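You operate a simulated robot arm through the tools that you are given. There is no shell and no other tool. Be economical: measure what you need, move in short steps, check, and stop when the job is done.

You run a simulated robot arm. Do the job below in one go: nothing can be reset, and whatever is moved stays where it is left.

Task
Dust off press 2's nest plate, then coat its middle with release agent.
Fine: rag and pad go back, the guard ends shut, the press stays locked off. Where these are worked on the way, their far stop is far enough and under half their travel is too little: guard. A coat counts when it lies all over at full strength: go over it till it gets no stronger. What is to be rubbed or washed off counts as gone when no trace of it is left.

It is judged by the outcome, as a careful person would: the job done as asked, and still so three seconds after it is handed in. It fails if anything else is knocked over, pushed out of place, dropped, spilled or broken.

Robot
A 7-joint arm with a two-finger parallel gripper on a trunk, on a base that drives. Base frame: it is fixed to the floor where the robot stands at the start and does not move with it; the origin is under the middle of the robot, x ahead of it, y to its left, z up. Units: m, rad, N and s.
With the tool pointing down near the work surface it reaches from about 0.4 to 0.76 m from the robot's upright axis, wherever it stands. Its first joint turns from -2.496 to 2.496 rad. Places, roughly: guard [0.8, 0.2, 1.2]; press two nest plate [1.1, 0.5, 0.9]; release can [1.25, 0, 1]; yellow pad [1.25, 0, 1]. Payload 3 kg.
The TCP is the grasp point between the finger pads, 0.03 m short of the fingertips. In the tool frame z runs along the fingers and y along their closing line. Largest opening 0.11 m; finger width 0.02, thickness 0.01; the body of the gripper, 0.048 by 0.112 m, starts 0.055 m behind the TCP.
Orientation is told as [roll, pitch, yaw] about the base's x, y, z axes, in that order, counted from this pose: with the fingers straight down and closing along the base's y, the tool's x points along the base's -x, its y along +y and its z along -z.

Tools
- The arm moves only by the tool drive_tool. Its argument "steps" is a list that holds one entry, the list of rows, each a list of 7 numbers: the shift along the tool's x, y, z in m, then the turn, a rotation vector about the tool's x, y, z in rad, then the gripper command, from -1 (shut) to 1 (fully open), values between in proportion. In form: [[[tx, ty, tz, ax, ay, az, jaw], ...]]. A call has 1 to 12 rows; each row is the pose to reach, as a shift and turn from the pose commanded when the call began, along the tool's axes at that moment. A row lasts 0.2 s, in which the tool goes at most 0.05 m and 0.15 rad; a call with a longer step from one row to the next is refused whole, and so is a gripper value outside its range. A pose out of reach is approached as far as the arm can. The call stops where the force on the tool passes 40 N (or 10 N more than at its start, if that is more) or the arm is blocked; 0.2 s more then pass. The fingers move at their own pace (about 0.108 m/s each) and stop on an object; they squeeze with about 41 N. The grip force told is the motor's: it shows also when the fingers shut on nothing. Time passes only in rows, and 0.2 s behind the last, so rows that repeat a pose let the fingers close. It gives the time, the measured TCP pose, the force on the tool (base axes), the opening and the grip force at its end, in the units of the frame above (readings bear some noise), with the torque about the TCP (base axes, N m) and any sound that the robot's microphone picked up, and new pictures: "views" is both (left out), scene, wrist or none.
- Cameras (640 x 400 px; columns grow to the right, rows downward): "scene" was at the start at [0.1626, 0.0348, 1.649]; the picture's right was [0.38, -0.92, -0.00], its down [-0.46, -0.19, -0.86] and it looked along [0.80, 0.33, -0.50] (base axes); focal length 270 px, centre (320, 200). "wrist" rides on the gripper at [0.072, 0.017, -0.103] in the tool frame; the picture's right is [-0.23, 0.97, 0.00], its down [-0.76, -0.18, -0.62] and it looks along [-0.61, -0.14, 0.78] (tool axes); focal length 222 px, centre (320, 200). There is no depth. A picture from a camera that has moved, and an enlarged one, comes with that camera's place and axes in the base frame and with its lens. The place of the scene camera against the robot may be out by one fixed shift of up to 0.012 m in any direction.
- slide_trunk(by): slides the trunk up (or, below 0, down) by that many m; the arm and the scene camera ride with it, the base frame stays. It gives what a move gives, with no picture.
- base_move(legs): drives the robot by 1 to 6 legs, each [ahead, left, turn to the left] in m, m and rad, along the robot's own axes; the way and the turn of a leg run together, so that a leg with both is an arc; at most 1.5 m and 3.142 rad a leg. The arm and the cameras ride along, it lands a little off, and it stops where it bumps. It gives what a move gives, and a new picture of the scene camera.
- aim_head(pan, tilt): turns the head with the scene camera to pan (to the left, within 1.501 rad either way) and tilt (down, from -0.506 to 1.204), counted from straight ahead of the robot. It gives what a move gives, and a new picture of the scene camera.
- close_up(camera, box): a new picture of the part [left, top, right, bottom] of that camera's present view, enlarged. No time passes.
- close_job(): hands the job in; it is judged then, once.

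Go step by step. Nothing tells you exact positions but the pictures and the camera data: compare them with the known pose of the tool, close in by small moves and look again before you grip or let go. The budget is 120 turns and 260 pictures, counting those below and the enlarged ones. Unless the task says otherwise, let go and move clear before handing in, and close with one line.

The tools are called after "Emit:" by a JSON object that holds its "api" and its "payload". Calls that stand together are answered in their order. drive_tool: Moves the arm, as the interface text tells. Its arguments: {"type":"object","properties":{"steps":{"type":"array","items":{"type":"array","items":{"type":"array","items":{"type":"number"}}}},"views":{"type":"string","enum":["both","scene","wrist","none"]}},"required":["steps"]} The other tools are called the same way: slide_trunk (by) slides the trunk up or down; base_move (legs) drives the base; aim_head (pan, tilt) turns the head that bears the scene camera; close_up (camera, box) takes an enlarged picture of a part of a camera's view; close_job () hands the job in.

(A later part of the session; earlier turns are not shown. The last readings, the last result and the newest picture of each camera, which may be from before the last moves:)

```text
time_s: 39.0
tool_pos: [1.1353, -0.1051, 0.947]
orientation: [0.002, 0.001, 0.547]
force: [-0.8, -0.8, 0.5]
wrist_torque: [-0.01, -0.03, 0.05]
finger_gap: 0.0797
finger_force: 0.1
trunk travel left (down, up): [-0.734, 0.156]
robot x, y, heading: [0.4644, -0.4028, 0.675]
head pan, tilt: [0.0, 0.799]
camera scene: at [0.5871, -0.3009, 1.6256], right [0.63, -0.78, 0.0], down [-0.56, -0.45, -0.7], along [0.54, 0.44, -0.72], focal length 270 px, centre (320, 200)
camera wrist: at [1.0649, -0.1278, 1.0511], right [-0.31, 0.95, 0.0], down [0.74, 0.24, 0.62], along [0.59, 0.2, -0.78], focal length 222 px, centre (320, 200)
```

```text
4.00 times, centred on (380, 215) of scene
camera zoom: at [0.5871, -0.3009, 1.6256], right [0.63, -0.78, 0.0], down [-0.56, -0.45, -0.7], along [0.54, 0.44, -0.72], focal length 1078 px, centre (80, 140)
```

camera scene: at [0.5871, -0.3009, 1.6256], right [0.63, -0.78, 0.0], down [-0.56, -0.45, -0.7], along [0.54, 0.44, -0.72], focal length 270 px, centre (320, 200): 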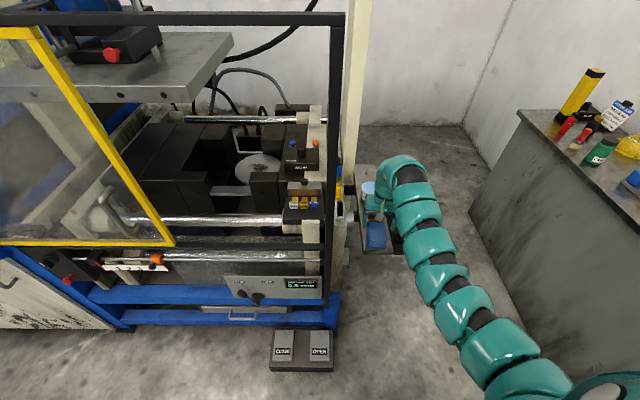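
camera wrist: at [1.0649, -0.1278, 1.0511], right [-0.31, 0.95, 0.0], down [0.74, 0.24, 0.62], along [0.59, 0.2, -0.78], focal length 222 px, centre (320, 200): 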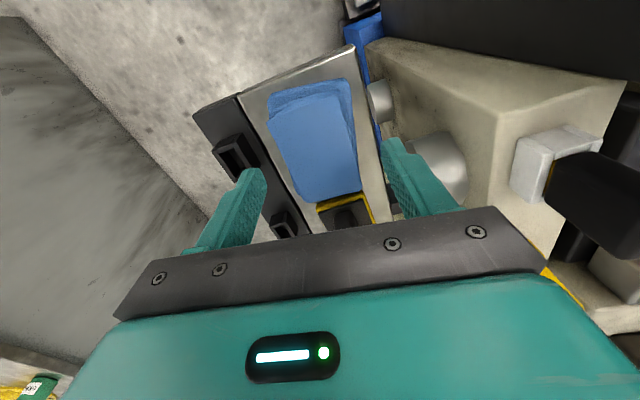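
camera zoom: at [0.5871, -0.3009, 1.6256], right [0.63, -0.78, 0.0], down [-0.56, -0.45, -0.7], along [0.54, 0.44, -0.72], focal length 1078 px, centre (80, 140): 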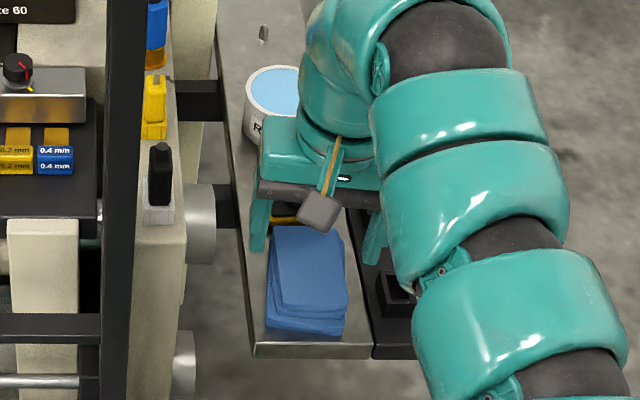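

The alignment is good. I'll descend further in small steps.

Emit:
{"api": "drive_tool", "payload": {"steps": [[[0, -0.003, 0.015, 0, 0, 0, 0.45], [0, -0.003, 0.03, 0, 0, 0, 0.45], [0, -0.003, 0.04, 0, 0, 0, 0.45], [0, -0.003, 0.04, 0, 0, 0, 0.45]]]}}

Emit:
{"api": "close_up", "payload": {"camera": "scene", "box": [335, 165, 425, 265]}}

```text
time_s: 40.0
tool_pos: [1.1366, -0.1096, 0.9089]
orientation: [0.005, 0.0, 0.548]
force: [0.2, 0.7, 0.7]
wrist_torque: [-0.02, 0.03, -0.01]
finger_gap: 0.0798
finger_force: 0.0
trunk travel left (down, up): [-0.734, 0.156]
robot x, y, heading: [0.4645, -0.4004, 0.673]
head pan, tilt: [0.0, 0.799]
camera scene: at [0.5876, -0.3007, 1.6256], right [0.63, -0.78, 0.0], down [-0.56, -0.45, -0.7], along [0.54, 0.44, -0.72], focal length 270 px, centre (320, 200)
camera wrist: at [1.0664, -0.1326, 1.0118], right [-0.31, 0.95, 0.0], down [0.74, 0.24, 0.62], along [0.59, 0.2, -0.78], focal length 222 px, centre (320, 200)
```

scene: 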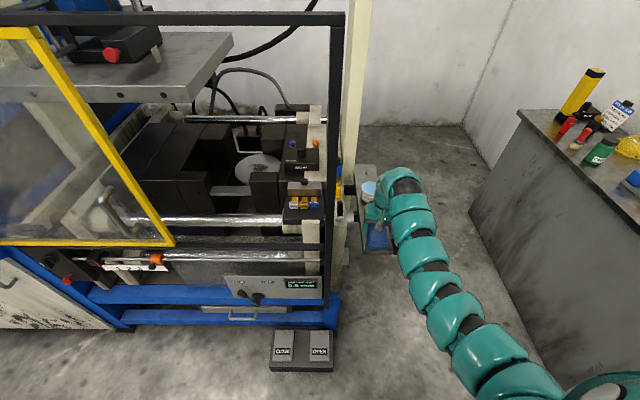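
wrist: 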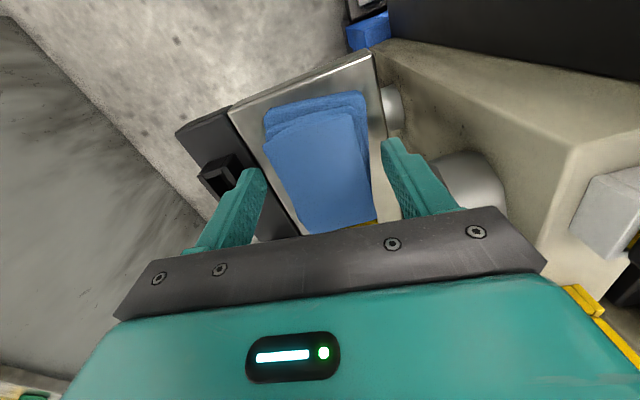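

```text
4.00 times, centred on (380, 215) of scene
camera zoom: at [0.5876, -0.3007, 1.6256], right [0.63, -0.78, 0.0], down [-0.56, -0.45, -0.7], along [0.54, 0.44, -0.72], focal length 1078 px, centre (80, 140)
```

zoom: 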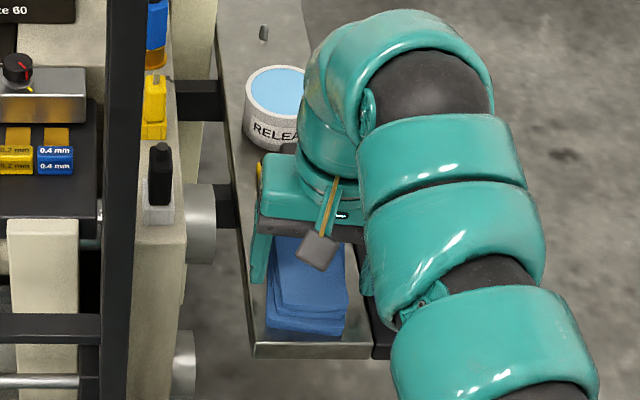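

The fingers straddle the rag. I'll close and see what the fingers meet.

Emit:
{"api": "drive_tool", "payload": {"steps": [[[0, 0, 0.006, 0, 0, 0, 0.45], [0, 0, 0.006, 0, 0, 0, -1], [0, 0, 0.006, 0, 0, 0, -1], [0, 0, 0.006, 0, 0, 0, -1]]]}}

Emit:
{"api": "close_up", "payload": {"camera": "scene", "box": [335, 165, 425, 265]}}

```text
time_s: 41.0
tool_pos: [1.1352, -0.1094, 0.9031]
orientation: [0.003, 0.0, 0.547]
force: [1.3, -0.2, 0.3]
wrist_torque: [-0.01, 0.0, 0.04]
finger_gap: 0.0572
finger_force: 40.9
trunk travel left (down, up): [-0.734, 0.156]
robot x, y, heading: [0.4625, -0.4019, 0.679]
head pan, tilt: [0.0, 0.799]
camera scene: at [0.5876, -0.3007, 1.6255], right [0.63, -0.78, 0.0], down [-0.56, -0.45, -0.7], along [0.54, 0.44, -0.72], focal length 270 px, centre (320, 200)
camera wrist: at [1.066, -0.1328, 1.0066], right [-0.31, 0.95, 0.0], down [0.74, 0.24, 0.62], along [0.59, 0.2, -0.78], focal length 222 px, centre (320, 200)
```

scene: 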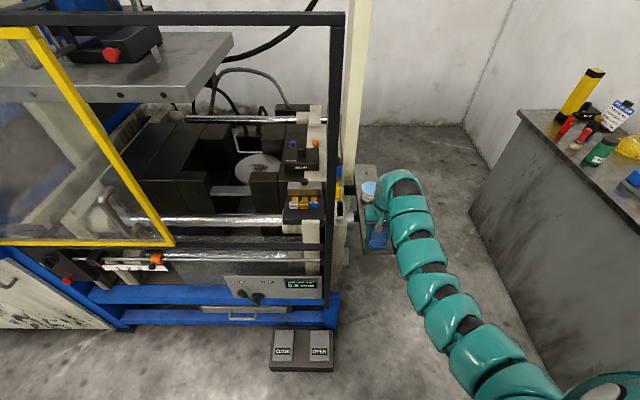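
wrist: 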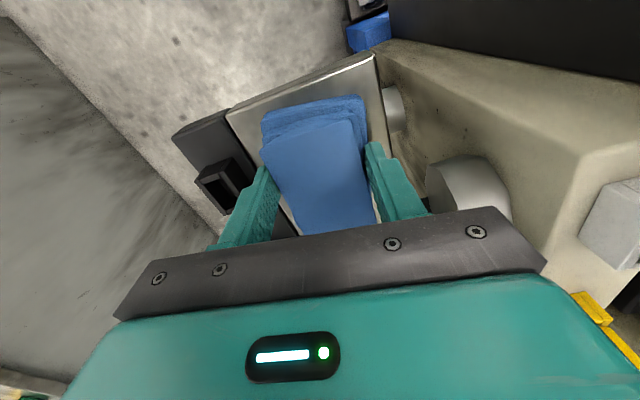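

```text
4.00 times, centred on (380, 215) of scene
camera zoom: at [0.5876, -0.3007, 1.6255], right [0.63, -0.78, 0.0], down [-0.56, -0.45, -0.7], along [0.54, 0.44, -0.72], focal length 1078 px, centre (80, 140)
```

zoom: 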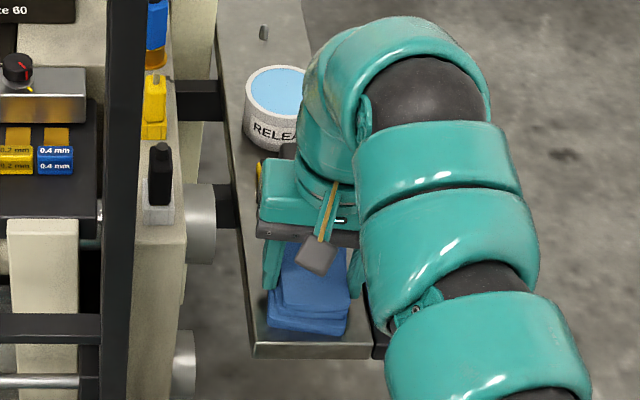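

The rag is held (0.057 m wide) at (1.135, -0.109, 0.903), yaw 0.547. I'll lift and check.

Emit:
{"api": "drive_tool", "payload": {"steps": [[[0, 0, -0.03, 0, 0, 0, -1], [0, 0, -0.07, 0, 0, 0, -1], [0, 0, -0.11, 0, 0, 0, -1], [0, 0, -0.11, 0, 0, 0, -1]]]}}

Emit:
{"api": "close_up", "payload": {"camera": "scene", "box": [335, 165, 425, 265]}}

```text
time_s: 42.0
tool_pos: [1.1366, -0.1073, 1.0161]
orientation: [0.003, 0.003, 0.547]
force: [0.1, 0.2, -0.7]
wrist_torque: [0.04, 0.02, 0.01]
finger_gap: 0.0571
finger_force: 40.8
trunk travel left (down, up): [-0.734, 0.156]
robot x, y, heading: [0.4646, -0.4024, 0.673]
head pan, tilt: [0.0, 0.799]
camera scene: at [0.5878, -0.3002, 1.6255], right [0.63, -0.78, 0.0], down [-0.56, -0.45, -0.7], along [0.54, 0.44, -0.72], focal length 270 px, centre (320, 200)
camera wrist: at [1.0663, -0.1302, 1.1205], right [-0.31, 0.95, 0.0], down [0.74, 0.24, 0.62], along [0.59, 0.2, -0.78], focal length 222 px, centre (320, 200)
```

scene: 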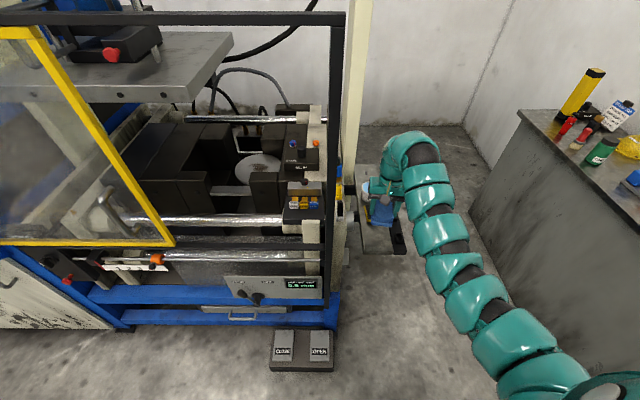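
wrist: 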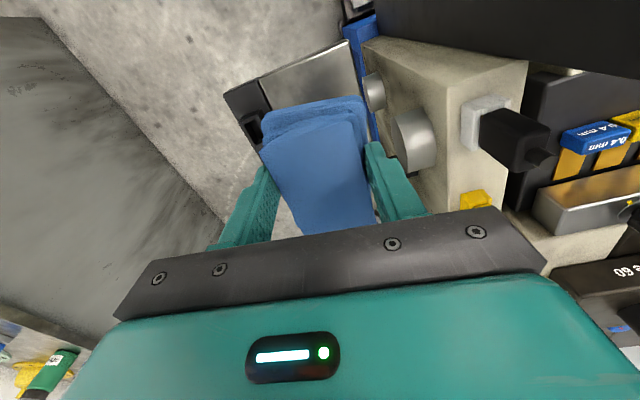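

```text
4.00 times, centred on (380, 215) of scene
camera zoom: at [0.5878, -0.3002, 1.6255], right [0.63, -0.78, 0.0], down [-0.56, -0.45, -0.7], along [0.54, 0.44, -0.72], focal length 1078 px, centre (80, 140)
```

zoom: 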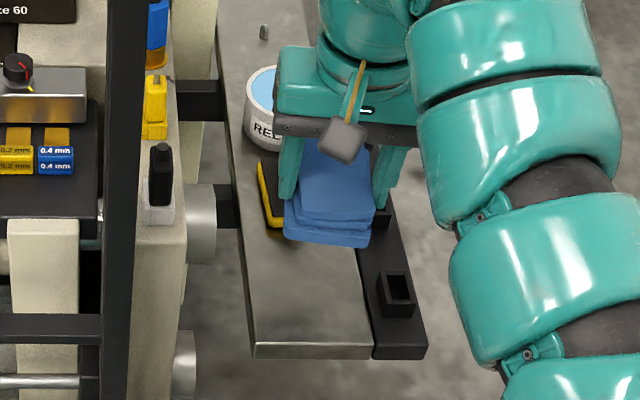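

The rag is lifted cleanly. Before driving to the plate I need to know how much room the base has near the pedals, so I'll look down.

Emit:
{"api": "aim_head", "payload": {"pan": 0.3, "tilt": 1.2}}

Emit:
{"api": "aim_head", "payload": {"pan": 1.0, "tilt": 1.2}}

```text
time_s: 42.9
tool_pos: [1.1375, -0.107, 1.0166]
orientation: [0.003, 0.001, 0.548]
force: [0.4, -0.4, -0.8]
wrist_torque: [-0.02, 0.02, -0.01]
finger_gap: 0.0571
finger_force: 41.2
trunk travel left (down, up): [-0.734, 0.156]
robot x, y, heading: [0.4639, -0.4021, 0.674]
head pan, tilt: [0.3, 1.201]
camera scene: at [0.5561, -0.3049, 1.5979], right [0.83, -0.56, 0.0], down [-0.52, -0.77, -0.36], along [0.2, 0.3, -0.93], focal length 270 px, centre (320, 200)
```

scene: 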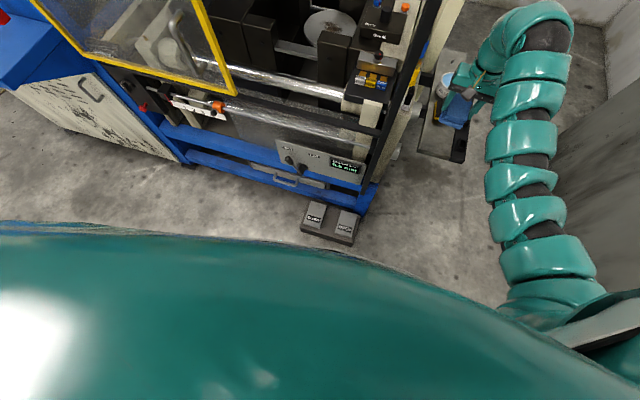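

```text
time_s: 43.9
tool_pos: [1.1374, -0.107, 1.0165]
orientation: [0.004, 0.001, 0.548]
force: [0.1, -0.1, 0.0]
wrist_torque: [0.01, -0.02, 0.02]
finger_gap: 0.0572
finger_force: 41.3
trunk travel left (down, up): [-0.734, 0.156]
robot x, y, heading: [0.4656, -0.4014, 0.677]
head pan, tilt: [1.0, 1.201]
camera scene: at [0.5189, -0.2956, 1.5978], right [0.99, 0.11, 0.0], down [0.1, -0.93, -0.36], along [-0.04, 0.36, -0.93], focal length 270 px, centre (320, 200)
```

scene: 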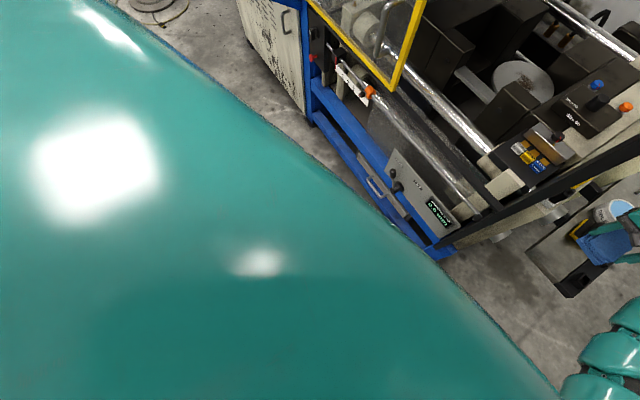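

The base needs to stand left of the pedals, so the guard must open further than it is now (its edge is at about q = -0.18). I'll keep the rag, back off, and push the guard further along with the side of the fingers.

Emit:
{"api": "drive_tool", "payload": {"steps": [[[0, 0, -0.04, 0, 0, -0.05, -1], [0, 0, -0.08, 0, 0, -0.1, -1], [0, 0, -0.12, 0, 0, -0.13, -1], [0, 0, -0.14, 0, 0, -0.13, -1], [0, 0, -0.14, 0, 0, -0.13, -1]]], "views": "none"}}

Emit:
{"api": "base_move", "payload": {"legs": [[-0.25, 0, 0], [0, 0.55, 0]]}}

Emit:
{"api": "aim_head", "payload": {"pan": 0.2, "tilt": 0.6}}

```text
time_s: 45.1
tool_pos: [1.1363, -0.1087, 1.1522]
orientation: [0.003, 0.001, 0.677]
force: [-0.5, 0.1, -0.7]
wrist_torque: [-0.01, 0.0, -0.02]
finger_gap: 0.057
finger_force: 41.1
out of reach, approached as far as the arm can: row 1
trunk travel left (down, up): [-0.734, 0.156]
robot x, y, heading: [0.4612, -0.4023, 0.676]
head pan, tilt: [1.0, 1.201]
```

```text
time_s: 47.0
tool_pos: [0.9465, -0.1894, 1.1545]
orientation: [0.004, 0.001, 0.739]
force: [-0.1, -0.3, 0.2]
wrist_torque: [0.03, -0.01, -0.01]
finger_gap: 0.0571
finger_force: 40.7
trunk travel left (down, up): [-0.734, 0.156]
robot x, y, heading: [0.2934, -0.5232, 0.731]
head pan, tilt: [1.0, 1.201]
stopped in leg 1: the robot was blocked; the commanded pose is now the measured one
camera scene: at [0.3404, -0.4149, 1.5979], right [0.99, 0.17, 0.0], down [0.15, -0.92, -0.36], along [-0.06, 0.36, -0.93], focal length 270 px, centre (320, 200)
```

scene: 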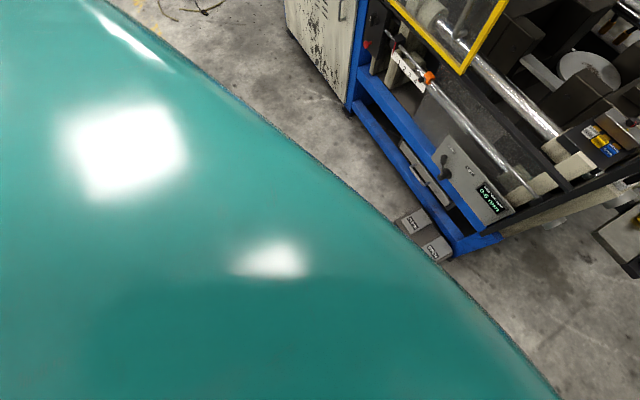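

```text
time_s: 48.2
tool_pos: [0.9467, -0.1884, 1.1551]
orientation: [0.004, -0.001, 0.739]
force: [-0.2, -0.4, -0.5]
wrist_torque: [0.03, 0.02, 0.02]
finger_gap: 0.0569
finger_force: 41.4
trunk travel left (down, up): [-0.734, 0.156]
robot x, y, heading: [0.2914, -0.5227, 0.737]
head pan, tilt: [0.201, 0.6]
camera scene: at [0.4022, -0.3975, 1.6424], right [0.81, -0.59, 0.0], down [-0.33, -0.46, -0.82], along [0.49, 0.67, -0.57], focal length 270 px, centre (320, 200)
```

scene: 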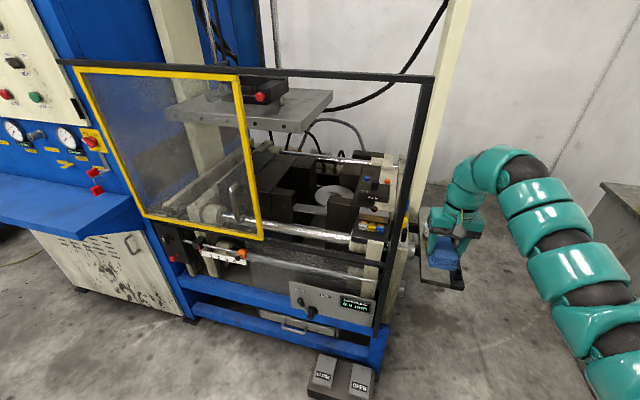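

The robot bumped something while backing. I'll look behind and to the right to see what it was.

Emit:
{"api": "aim_head", "payload": {"pan": -1.5, "tilt": 0.9}}

Emit:
{"api": "aim_head", "payload": {"pan": 1.5, "tilt": 0.9}}

```text
time_s: 49.9
tool_pos: [0.9455, -0.1895, 1.1539]
orientation: [0.002, 0.0, 0.741]
force: [-0.6, -0.5, -1.0]
wrist_torque: [-0.01, 0.01, 0.01]
finger_gap: 0.0569
finger_force: 40.9
trunk travel left (down, up): [-0.734, 0.156]
robot x, y, heading: [0.2926, -0.5239, 0.733]
head pan, tilt: [-1.499, 0.901]
camera scene: at [0.4047, -0.5209, 1.6176], right [-0.69, -0.72, 0.0], down [-0.57, 0.54, -0.62], along [0.45, -0.43, -0.78], focal length 270 px, centre (320, 200)
```

scene: 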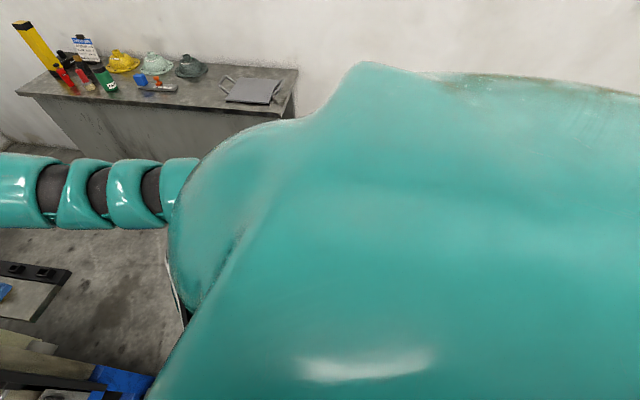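

```text
time_s: 52.5
tool_pos: [0.9459, -0.1882, 1.1533]
orientation: [0.003, 0.001, 0.74]
force: [0.3, -0.2, 0.0]
wrist_torque: [-0.01, 0.01, -0.01]
finger_gap: 0.0572
finger_force: 40.3
trunk travel left (down, up): [-0.734, 0.156]
robot x, y, heading: [0.2899, -0.5205, 0.737]
head pan, tilt: [1.499, 0.901]
camera scene: at [0.3034, -0.4094, 1.6177], right [0.79, 0.62, 0.0], down [0.48, -0.62, -0.62], along [-0.38, 0.49, -0.78], focal length 270 px, centre (320, 200)
```

scene: 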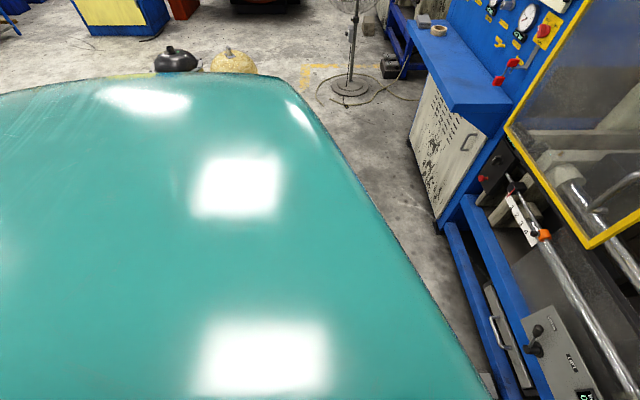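

It was most likely the table behind to the right (near corner about (0.4, -0.8)), and it blocks the base with no sign of a shift. I'll move ahead a little and go left, away from it.

Emit:
{"api": "base_move", "payload": {"legs": [[0.02, 0.03, -0.055], [0, 0.47, 0]]}}

Emit:
{"api": "aim_head", "payload": {"pan": 0.1, "tilt": 0.7}}

```text
time_s: 55.7
tool_pos: [0.659, 0.1763, 1.1546]
orientation: [0.005, 0.0, 0.703]
force: [-0.3, 0.4, -0.4]
wrist_torque: [0.0, -0.03, -0.01]
finger_gap: 0.0568
finger_force: 40.7
trunk travel left (down, up): [-0.734, 0.156]
robot x, y, heading: [-0.0052, -0.1363, 0.7]
head pan, tilt: [1.499, 0.901]
camera scene: at [0.01, -0.0211, 1.6176], right [0.81, 0.59, 0.0], down [0.46, -0.63, -0.62], along [-0.37, 0.5, -0.78], focal length 270 px, centre (320, 200)
```

scene: 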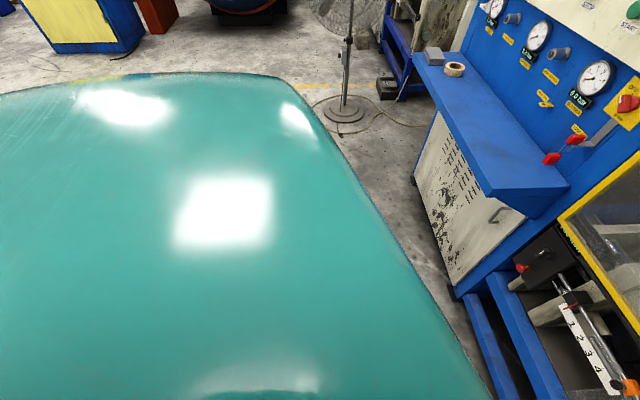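

```text
time_s: 57.2
tool_pos: [0.6608, 0.1764, 1.1544]
orientation: [0.004, 0.0, 0.703]
force: [0.5, -0.2, -0.7]
wrist_torque: [0.04, -0.02, 0.01]
finger_gap: 0.0571
finger_force: 40.8
trunk travel left (down, up): [-0.734, 0.156]
robot x, y, heading: [-0.0047, -0.1309, 0.701]
head pan, tilt: [0.099, 0.7]
camera scene: at [0.1141, -0.0217, 1.6338], right [0.72, -0.7, 0.0], down [-0.45, -0.46, -0.76], along [0.53, 0.55, -0.64], focal length 270 px, centre (320, 200)
```

scene: 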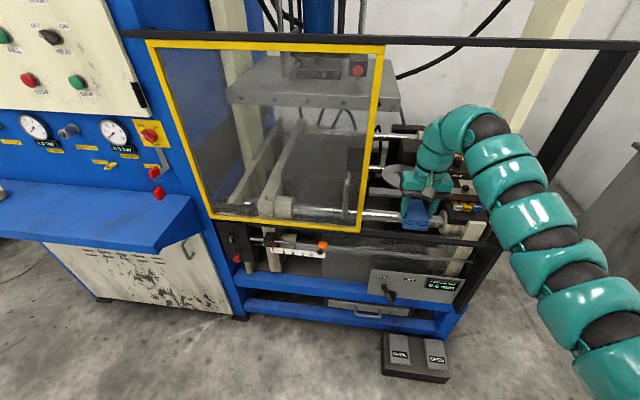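

The guard is already near the end of its rail, so the opening will do: it is clear from q ≈ -0.6 to -0.18. I'll shift the tool slightly right and drive straight in with the same arm posture.

Emit:
{"api": "drive_tool", "payload": {"steps": [[[0.0, -0.035, 0, 0, 0, 0, -1], [0.015, -0.065, 0, 0, 0, 0, -1], [0.015, -0.065, 0, 0, 0, 0, -1]]], "views": "none"}}

Emit:
{"api": "base_move", "payload": {"legs": [[0.28, 0.015, -0.02]]}}

Emit:
{"api": "close_up", "payload": {"camera": "wrist", "box": [0, 0, 640, 400]}}

```text
time_s: 58.0
tool_pos: [0.6885, 0.1184, 1.1512]
orientation: [0.003, 0.002, 0.706]
force: [1.1, -0.1, -0.5]
wrist_torque: [-0.02, 0.0, -0.04]
finger_gap: 0.057
finger_force: 40.9
trunk travel left (down, up): [-0.734, 0.156]
robot x, y, heading: [-0.0061, -0.135, 0.702]
head pan, tilt: [0.099, 0.7]
```

```text
time_s: 60.0
tool_pos: [0.9003, 0.2952, 1.1509]
orientation: [0.005, 0.002, 0.683]
force: [1.1, -0.6, -0.9]
wrist_torque: [-0.02, 0.02, -0.02]
finger_gap: 0.057
finger_force: 40.6
trunk travel left (down, up): [-0.734, 0.156]
robot x, y, heading: [0.1978, 0.0572, 0.68]
head pan, tilt: [0.099, 0.7]
camera scene: at [0.3241, 0.1679, 1.6337], right [0.7, -0.71, 0.0], down [-0.46, -0.45, -0.76], along [0.54, 0.54, -0.64], focal length 270 px, centre (320, 200)
```

scene: 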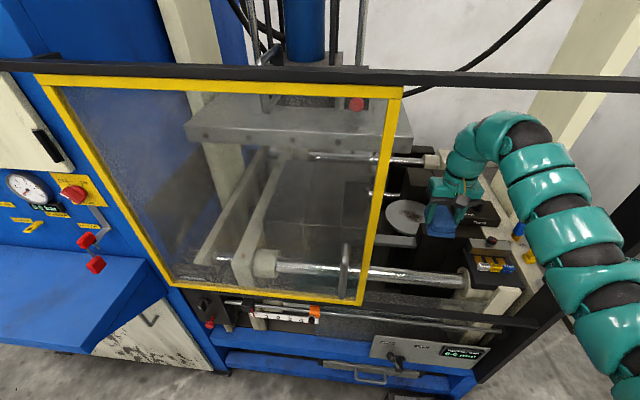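

```text
1.00 times, centred on (320, 200) of wrist (not enlarged: the box is as wide or as high as the picture)
camera zoom: at [0.8338, 0.2626, 1.2554], right [-0.44, 0.9, 0.0], down [0.7, 0.34, 0.62], along [0.56, 0.28, -0.78], focal length 222 px, centre (320, 200)
```

zoom: 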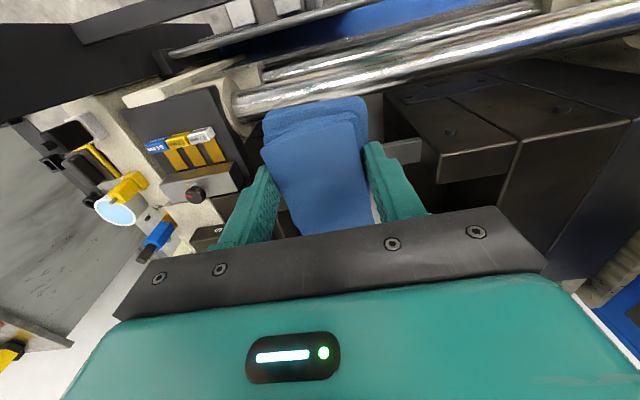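

The tool passes through the opening cleanly. I'll go on forward in small legs, watching the arm against the post.

Emit:
{"api": "base_move", "payload": {"legs": [[0.13, 0.01, 0]]}}

Emit:
{"api": "aim_head", "payload": {"pan": -0.3, "tilt": 0.7}}

```text
time_s: 61.3
tool_pos: [0.9962, 0.3849, 1.1516]
orientation: [0.003, 0.0, 0.682]
force: [0.2, 1.4, -1.0]
wrist_torque: [-0.03, 0.04, -0.02]
finger_gap: 0.0572
finger_force: 40.8
trunk travel left (down, up): [-0.734, 0.156]
robot x, y, heading: [0.2961, 0.1489, 0.68]
head pan, tilt: [0.099, 0.7]
camera scene: at [0.4198, 0.2585, 1.6336], right [0.7, -0.71, 0.0], down [-0.46, -0.45, -0.76], along [0.54, 0.54, -0.65], focal length 270 px, centre (320, 200)
```

scene: 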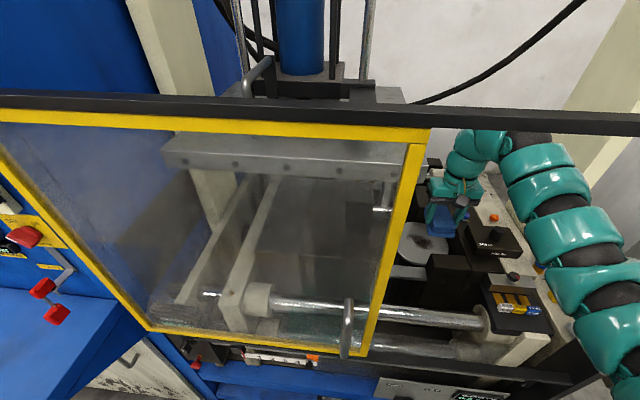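

```text
time_s: 62.2
tool_pos: [0.9952, 0.3842, 1.152]
orientation: [0.002, 0.003, 0.682]
force: [0.5, 0.3, -1.0]
wrist_torque: [0.0, 0.0, 0.0]
finger_gap: 0.0568
finger_force: 41.2
trunk travel left (down, up): [-0.734, 0.156]
robot x, y, heading: [0.2918, 0.1463, 0.681]
head pan, tilt: [-0.3, 0.7]
camera scene: at [0.437, 0.2291, 1.6338], right [0.37, -0.93, 0.0], down [-0.6, -0.24, -0.76], along [0.71, 0.28, -0.64], focal length 270 px, centre (320, 200)
```

scene: 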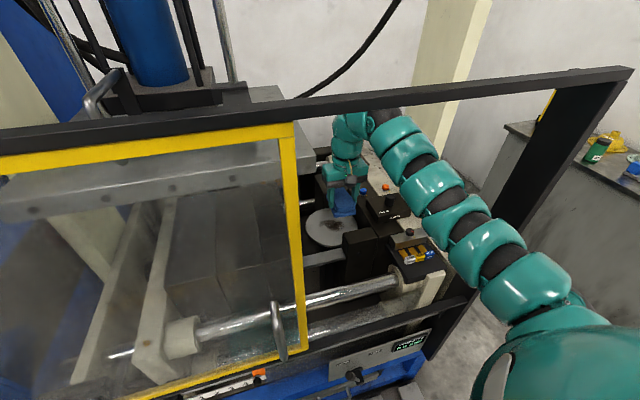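

The arm sits well inside the opening. I'll drive forward the rest of the way.

Emit:
{"api": "base_move", "payload": {"legs": [[0.12, 0.0, 0]]}}

Emit:
{"api": "close_up", "payload": {"camera": "wrist", "box": [0, 0, 640, 400]}}

```text
time_s: 63.4
tool_pos: [1.0926, 0.4603, 1.1505]
orientation: [0.003, 0.001, 0.682]
force: [0.3, 0.8, 0.1]
wrist_torque: [-0.03, 0.05, -0.05]
finger_gap: 0.0569
finger_force: 40.9
trunk travel left (down, up): [-0.734, 0.156]
robot x, y, heading: [0.3926, 0.2242, 0.681]
head pan, tilt: [-0.3, 0.7]
camera scene: at [0.5339, 0.3071, 1.6336], right [0.37, -0.93, 0.0], down [-0.6, -0.24, -0.76], along [0.71, 0.28, -0.65], focal length 270 px, centre (320, 200)
```

scene: 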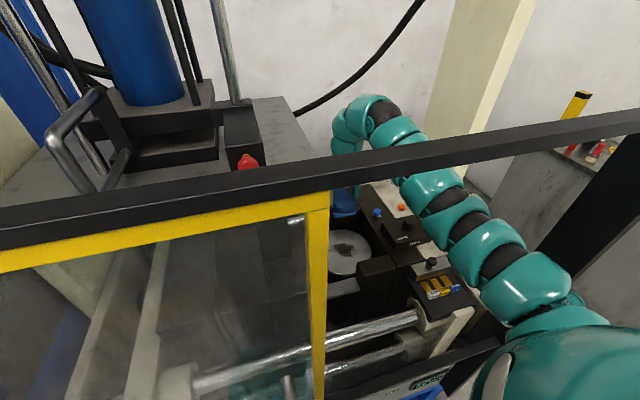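

```text
1.00 times, centred on (320, 200) of wrist (not enlarged: the box is as wide or as high as the picture)
camera zoom: at [1.0253, 0.4282, 1.2549], right [-0.44, 0.9, 0.0], down [0.71, 0.34, 0.62], along [0.56, 0.27, -0.78], focal length 222 px, centre (320, 200)
```

zoom: 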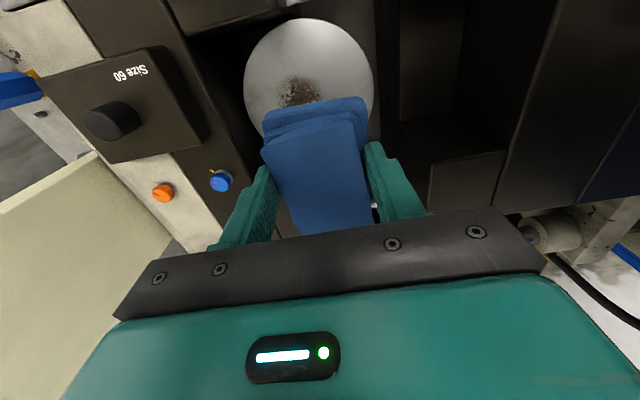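

The plate centre is at about (1.096, 0.443, 0.90) with a radius of about 0.092, and the block tops around it are near z 0.975. I'll centre the rag over it and descend.

Emit:
{"api": "drive_tool", "payload": {"steps": [[[0.004, -0.008, 0.04, 0, 0, 0, -1], [0.008, -0.016, 0.08, 0, 0, 0, -1], [0.008, -0.016, 0.12, 0, 0, 0, -1], [0.008, -0.016, 0.16, 0, 0, 0, -1], [0.008, -0.016, 0.19, 0, 0, 0, -1], [0.008, -0.016, 0.19, 0, 0, 0, -1]]]}}

```text
time_s: 64.8
tool_pos: [1.0914, 0.4489, 0.9637]
orientation: [0.004, 0.003, 0.684]
force: [0.3, 0.4, -0.1]
wrist_torque: [-0.03, -0.03, 0.0]
finger_gap: 0.0567
finger_force: 40.9
out of reach, approached as far as the arm can: row 1, 2, 3, 4
trunk travel left (down, up): [-0.734, 0.156]
robot x, y, heading: [0.3922, 0.2228, 0.674]
head pan, tilt: [-0.3, 0.7]
camera scene: at [0.5301, 0.3069, 1.634], right [0.37, -0.93, 0.0], down [-0.6, -0.24, -0.77], along [0.71, 0.28, -0.64], focal length 270 px, centre (320, 200)
camera wrist: at [1.0249, 0.4159, 1.0667], right [-0.44, 0.9, 0.0], down [0.71, 0.34, 0.62], along [0.56, 0.27, -0.78], focal length 222 px, centre (320, 200)
```

scene: 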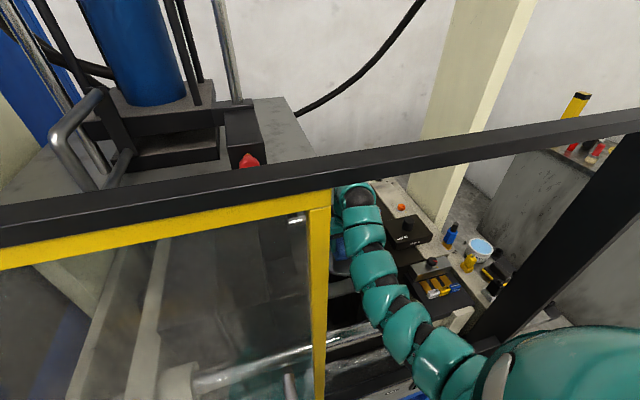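
wrist: 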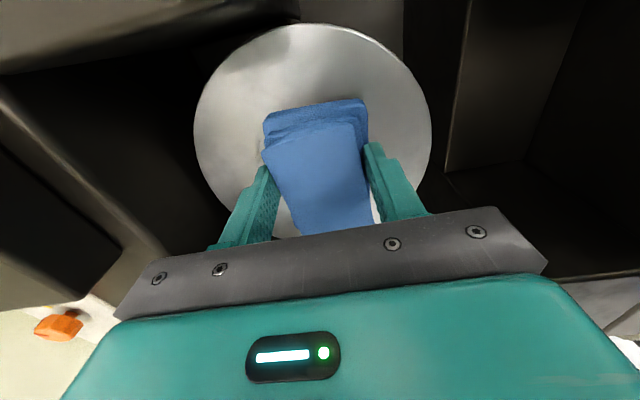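

The rag is over the plate's middle. I'll descend gently to contact.

Emit:
{"api": "drive_tool", "payload": {"steps": [[[0, 0, 0.008, 0, 0, 0, -1], [0, 0, 0.014, 0, 0, 0, -1], [0, 0, 0.018, 0, 0, 0, -1], [0, 0, 0.018, 0, 0, 0, -1]]], "views": "wrist"}}

```text
time_s: 65.8
tool_pos: [1.0939, 0.4433, 0.9446]
orientation: [0.005, 0.001, 0.68]
force: [-0.4, -0.6, -0.9]
wrist_torque: [-0.01, 0.01, -0.03]
finger_gap: 0.057
finger_force: 41.0
trunk travel left (down, up): [-0.734, 0.156]
robot x, y, heading: [0.3912, 0.2216, 0.682]
head pan, tilt: [-0.3, 0.7]
camera wrist: at [1.0274, 0.412, 1.0485], right [-0.44, 0.9, 0.0], down [0.71, 0.34, 0.62], along [0.56, 0.27, -0.78], focal length 222 px, centre (320, 200)
```

wrist: 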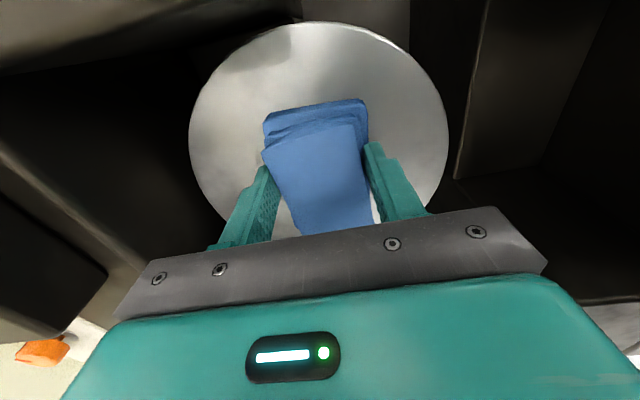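

No contact yet. I'll go on in small steps.

Emit:
{"api": "drive_tool", "payload": {"steps": [[[0, 0, 0.004, 0, 0, 0, -1], [0, 0, 0.008, 0, 0, 0, -1], [0, 0, 0.008, 0, 0, 0, -1]]], "views": "none"}}

```text
time_s: 66.5
tool_pos: [1.0935, 0.4454, 0.9424]
orientation: [0.001, -0.012, 0.681]
force: [-6.7, 0.0, 23.3]
wrist_torque: [-0.58, 0.85, -0.09]
finger_gap: 0.0569
finger_force: 40.9
trunk travel left (down, up): [-0.734, 0.156]
robot x, y, heading: [0.3893, 0.2197, 0.676]
head pan, tilt: [-0.3, 0.7]
stopped in row 3: the force on the tool passed its limit at 42 N (the readings are from after the stop); the commanded pose is now the measured one
```

Contact is at TCP z ≈ 0.943. I'll wipe with strokes over the middle first.

Emit:
{"api": "drive_tool", "payload": {"steps": [[[-0.03, 0, 0, 0, 0, 0, -1], [0.01, 0, 0, 0, 0, 0, -1], [0.045, 0, 0, 0, 0, 0, -1], [0.045, 0.03, 0, 0, 0, 0, -1], [0.0, 0.03, 0, 0, 0, 0, -1], [-0.035, 0.03, 0, 0, 0, 0, -1], [-0.035, -0.01, 0, 0, 0, 0, -1], [-0.03, -0.04, 0, 0, 0, 0, -1], [0.01, -0.04, 0, 0, 0, 0, -1], [0.04, -0.04, 0, 0, 0, 0, -1], [0.02, -0.0, 0, 0, 0, 0, -1], [0, 0, 0, 0, 0, 0, -1]]], "views": "wrist"}}

```text
time_s: 67.0
tool_pos: [1.1099, 0.4567, 0.9426]
orientation: [-0.004, -0.026, 0.684]
force: [2.2, 4.3, 10.6]
wrist_torque: [0.03, 0.24, -0.12]
finger_gap: 0.0571
finger_force: 40.8
trunk travel left (down, up): [-0.734, 0.156]
robot x, y, heading: [0.3916, 0.2264, 0.677]
head pan, tilt: [-0.3, 0.7]
stopped in row 2: the force on the tool passed its limit at 51 N (the readings are from after the stop); the commanded pose is now the measured one
camera wrist: at [1.0416, 0.4215, 1.0442], right [-0.44, 0.9, 0.0], down [0.69, 0.33, 0.64], along [0.58, 0.29, -0.76], focal length 222 px, centre (320, 200)
```

wrist: 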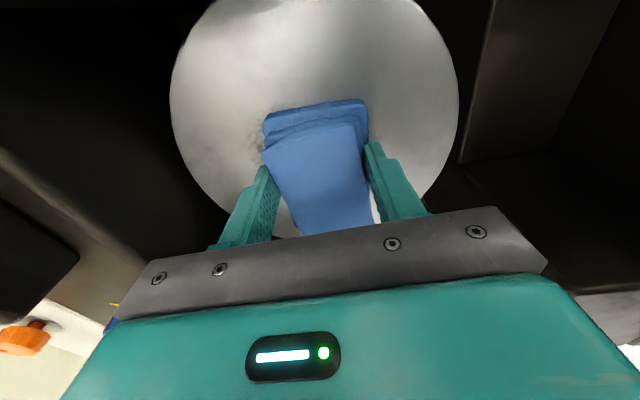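

Pressing was too hard. I'll ease up by 2.5 mm, level the tool and wipe more slowly.

Emit:
{"api": "drive_tool", "payload": {"steps": [[[0, 0, -0.0025, 0, 0.026, 0, -1], [0.02, 0, -0.0025, 0, 0.026, 0, -1], [0.04, 0, -0.0025, 0, 0.026, 0, -1], [0.055, 0, -0.0025, 0, 0.026, 0, -1], [0.055, -0.02, -0.0025, 0, 0.026, 0, -1], [0.035, -0.02, -0.0025, 0, 0.026, 0, -1], [0.015, -0.02, -0.0025, 0, 0.026, 0, -1]]], "views": "wrist"}}

```text
time_s: 68.6
tool_pos: [1.1114, 0.4297, 0.9428]
orientation: [-0.004, 0.003, 0.681]
force: [0.0, -0.1, -0.9]
wrist_torque: [-0.02, 0.02, 0.0]
finger_gap: 0.0567
finger_force: 40.8
out of reach, approached as far as the arm can: row 4, 5
trunk travel left (down, up): [-0.734, 0.156]
robot x, y, heading: [0.3932, 0.2222, 0.672]
head pan, tilt: [-0.3, 0.7]
camera wrist: at [1.045, 0.3978, 1.0467], right [-0.44, 0.9, 0.0], down [0.7, 0.34, 0.62], along [0.56, 0.27, -0.78], focal length 222 px, centre (320, 200)
```

wrist: 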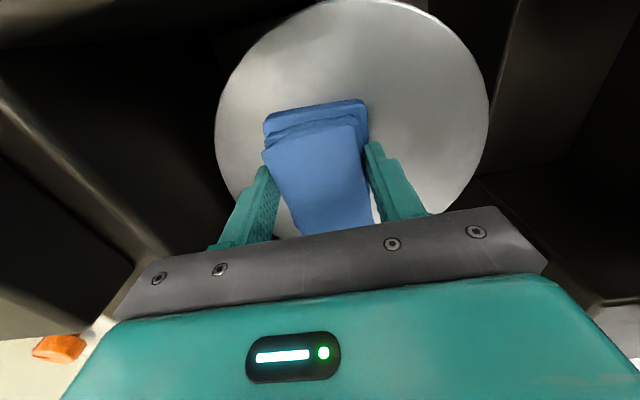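

No contact now. I'll press in lightly by 2 mm and stroke over the middle.

Emit:
{"api": "drive_tool", "payload": {"steps": [[[0, 0, 0.002, 0, 0, 0, -1], [0.02, 0, 0.002, 0, 0, 0, -1], [0.03, 0.015, 0.002, 0, 0, 0, -1], [0.01, 0.02, 0.002, 0, 0, 0, -1], [-0.015, 0.02, 0.002, 0, 0, 0, -1], [-0.035, 0.02, 0.002, 0, 0, 0, -1], [-0.035, 0.04, 0.002, 0, 0, 0, -1], [-0.01, 0.045, 0.002, 0, 0, 0, -1], [0.015, 0.045, 0.002, 0, 0, 0, -1], [0.03, 0.045, 0.002, 0, 0, 0, -1]]], "views": "wrist"}}

```text
time_s: 70.8
tool_pos: [1.06, 0.4464, 0.9425]
orientation: [-0.004, -0.003, 0.687]
force: [5.3, 9.4, 31.2]
wrist_torque: [0.54, 0.3, -0.18]
finger_gap: 0.0569
finger_force: 40.8
trunk travel left (down, up): [-0.734, 0.156]
robot x, y, heading: [0.3913, 0.2206, 0.681]
head pan, tilt: [-0.3, 0.7]
camera wrist: at [0.9929, 0.4143, 1.0455], right [-0.44, 0.9, 0.0], down [0.7, 0.35, 0.63], along [0.56, 0.27, -0.78], focal length 222 px, centre (320, 200)
```

wrist: 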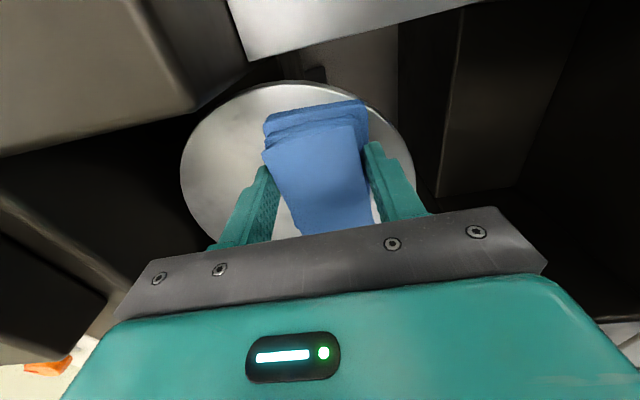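

I'll lift to see what is left.

Emit:
{"api": "drive_tool", "payload": {"steps": [[[0, 0, -0.03, 0, 0, 0, -1], [-0.03, -0.03, -0.07, 0, 0, 0, -1], [-0.06, -0.03, -0.11, 0, 0, 0, -1], [-0.06, -0.03, -0.15, 0, 0, 0, -1], [-0.06, -0.03, -0.18, 0, 0, 0, -1], [-0.06, -0.03, -0.18, 0, 0, 0, -1]]], "views": "none"}}

Emit:
{"api": "close_up", "payload": {"camera": "wrist", "box": [220, 0, 420, 130]}}

Emit:
{"api": "close_up", "payload": {"camera": "scene", "box": [300, 200, 420, 300]}}

```text
refused: row 2 steps farther than a row can; nothing moved
```

```text
3.08 times, centred on (320, 65) of wrist
camera zoom: at [0.9929, 0.4143, 1.0455], right [-0.44, 0.9, 0.0], down [0.7, 0.35, 0.63], along [0.56, 0.27, -0.78], focal length 684 px, centre (320, 615)
```

zoom: 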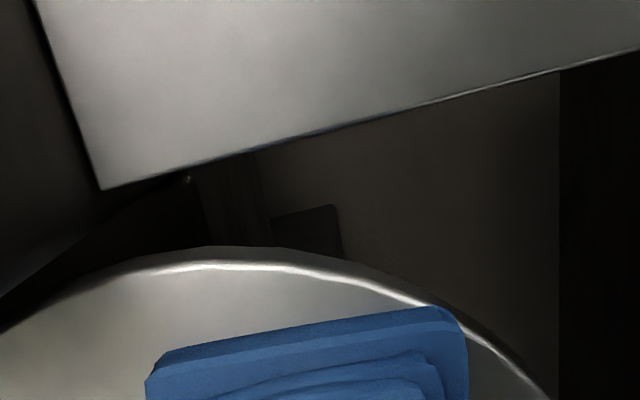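

```text
4.00 times, centred on (360, 250) of scene
camera zoom: at [0.5296, 0.3061, 1.6343], right [0.37, -0.93, 0.0], down [-0.6, -0.24, -0.77], along [0.71, 0.28, -0.64], focal length 1078 px, centre (160, 0)
```

zoom: 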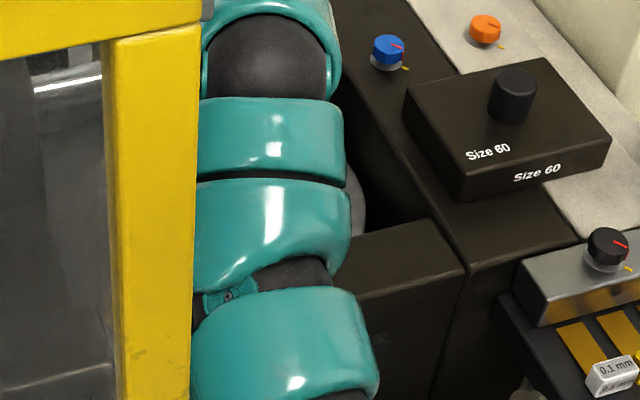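

The arm runs close to the guard's edge, so I must not go further left. I'll repeat the lift with smaller steps.

Emit:
{"api": "drive_tool", "payload": {"steps": [[[0, 0, -0.03, 0, 0, 0, -1], [-0.02, -0.015, -0.06, 0, 0, 0, -1], [-0.04, -0.03, -0.09, 0, 0, 0, -1], [-0.06, -0.03, -0.12, 0, 0, 0, -1], [-0.06, -0.03, -0.15, 0, 0, 0, -1], [-0.06, -0.03, -0.18, 0, 0, 0, -1], [-0.06, -0.03, -0.18, 0, 0, 0, -1]]], "views": "wrist"}}

Emit:
{"api": "close_up", "payload": {"camera": "wrist", "box": [220, 0, 420, 130]}}

Emit:
{"api": "close_up", "payload": {"camera": "scene", "box": [300, 200, 420, 300]}}

```text
time_s: 72.4
tool_pos: [1.1254, 0.4586, 1.1207]
orientation: [-0.001, 0.001, 0.682]
force: [0.3, 0.0, -1.1]
wrist_torque: [0.0, 0.02, 0.03]
finger_gap: 0.0569
finger_force: 40.7
out of reach, approached as far as the arm can: row 1, 2, 3
trunk travel left (down, up): [-0.734, 0.156]
robot x, y, heading: [0.3938, 0.2226, 0.681]
head pan, tilt: [-0.3, 0.7]
camera wrist: at [1.058, 0.4266, 1.2247], right [-0.44, 0.9, 0.0], down [0.7, 0.34, 0.62], along [0.56, 0.27, -0.78], focal length 222 px, centre (320, 200)
```

wrist: 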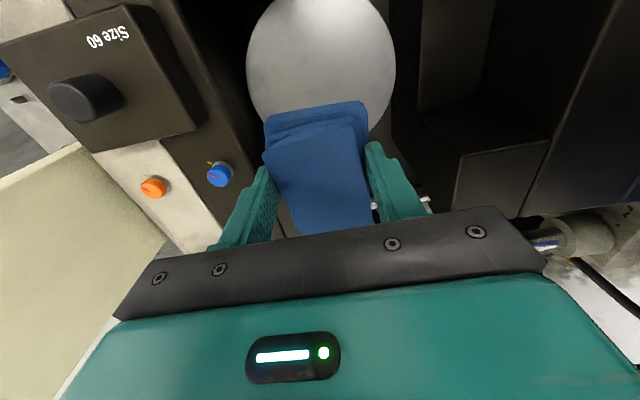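

```text
3.08 times, centred on (320, 65) of wrist
camera zoom: at [1.058, 0.4266, 1.2247], right [-0.44, 0.9, 0.0], down [0.7, 0.34, 0.62], along [0.56, 0.27, -0.78], focal length 684 px, centre (320, 615)
```

zoom: 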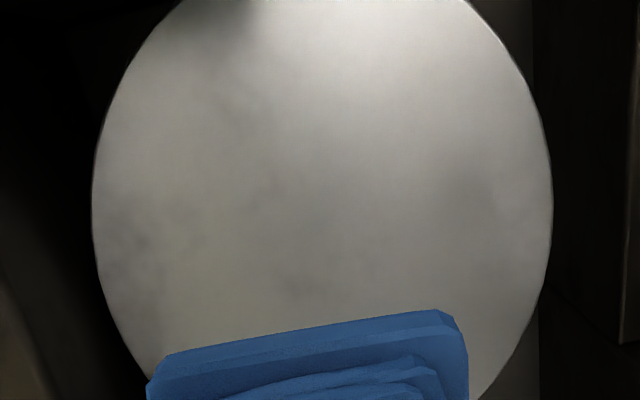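

```text
4.00 times, centred on (360, 250) of scene
camera zoom: at [0.5329, 0.3052, 1.6337], right [0.37, -0.93, 0.0], down [-0.6, -0.24, -0.76], along [0.71, 0.28, -0.64], focal length 1078 px, centre (160, 0)
```

zoom: 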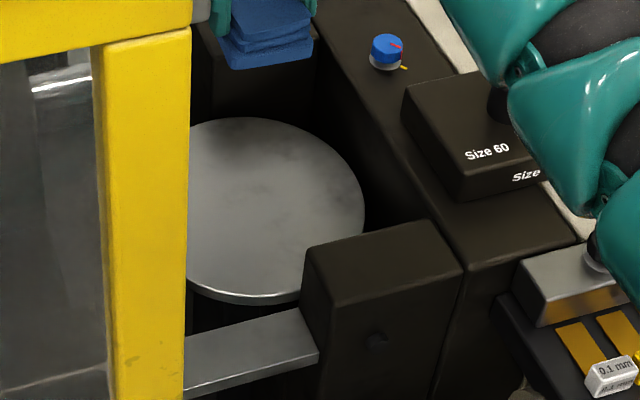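

The visible spot is gone. A faint mottling may just be texture, but to be sure I'll do a second, wider pass.

Emit:
{"api": "drive_tool", "payload": {"steps": [[[0.01, 0, 0.045, 0, 0, 0, -1], [0.02, 0, 0.09, 0, 0, 0, -1], [0.02, 0, 0.135, 0, 0, 0, -1], [0.02, 0, 0.17, 0, 0, 0, -1], [0.02, 0, 0.1775, 0, 0, 0, -1], [0.02, 0, 0.1775, 0, 0, 0, -1]]], "views": "none"}}

```text
time_s: 73.8
tool_pos: [1.11, 0.4461, 0.9433]
orientation: [-0.004, 0.001, 0.684]
force: [0.0, -0.1, -1.3]
wrist_torque: [-0.04, 0.01, 0.0]
finger_gap: 0.057
finger_force: 41.1
out of reach, approached as far as the arm can: row 2
trunk travel left (down, up): [-0.734, 0.156]
robot x, y, heading: [0.3915, 0.2219, 0.68]
head pan, tilt: [-0.3, 0.7]
```

Emit:
{"api": "drive_tool", "payload": {"steps": [[[0, 0, 0.003, 0, 0, 0, -1], [-0.02, 0, 0.003, 0, 0, 0, -1], [-0.02, -0.025, 0.003, 0, 0, 0, -1], [0.0, -0.025, 0.003, 0, 0, 0, -1], [0.025, -0.025, 0.003, 0, 0, 0, -1], [0.045, -0.025, 0.003, 0, 0, 0, -1], [0.045, 0.0, 0.003, 0, 0, 0, -1], [0.025, 0.0, 0.003, 0, 0, 0, -1], [0.0, 0.0, 0.003, 0, 0, 0, -1], [-0.02, 0.0, 0.003, 0, 0, 0, -1], [-0.01, 0.02, 0.003, 0, 0, 0, -1], [0.01, 0.025, 0.003, 0, 0, 0, -1]]], "views": "none"}}

Emit:
{"api": "drive_tool", "payload": {"steps": [[[0.025, 0, 0, 0, 0, 0, -1], [0.025, -0.025, 0, 0, 0, 0, -1], [0.025, -0.05, 0, 0, 0, 0, -1], [0.025, -0.075, 0, 0, 0, 0, -1], [0.0, -0.075, 0, 0, 0, 0, -1], [0.0, -0.05, 0, 0, 0, 0, -1], [0.0, -0.025, 0, 0, 0, 0, -1], [-0.02, -0.025, 0, 0, 0, 0, -1], [-0.02, -0.05, 0, 0, 0, 0, -1]]], "views": "none"}}

```text
time_s: 76.4
tool_pos: [1.086, 0.4631, 0.9425]
orientation: [-0.004, 0.003, 0.687]
force: [-2.9, -1.2, 10.6]
wrist_torque: [0.3, -0.2, 0.02]
finger_gap: 0.0568
finger_force: 41.7
trunk travel left (down, up): [-0.734, 0.156]
robot x, y, heading: [0.395, 0.2248, 0.68]
head pan, tilt: [-0.3, 0.7]
```

```text
time_s: 78.4
tool_pos: [1.1349, 0.4345, 0.9432]
orientation: [-0.001, 0.002, 0.682]
force: [-0.4, -0.9, 2.6]
wrist_torque: [0.0, 0.1, 0.06]
finger_gap: 0.0567
finger_force: 40.5
trunk travel left (down, up): [-0.734, 0.156]
robot x, y, heading: [0.3898, 0.2264, 0.674]
head pan, tilt: [-0.3, 0.7]
```

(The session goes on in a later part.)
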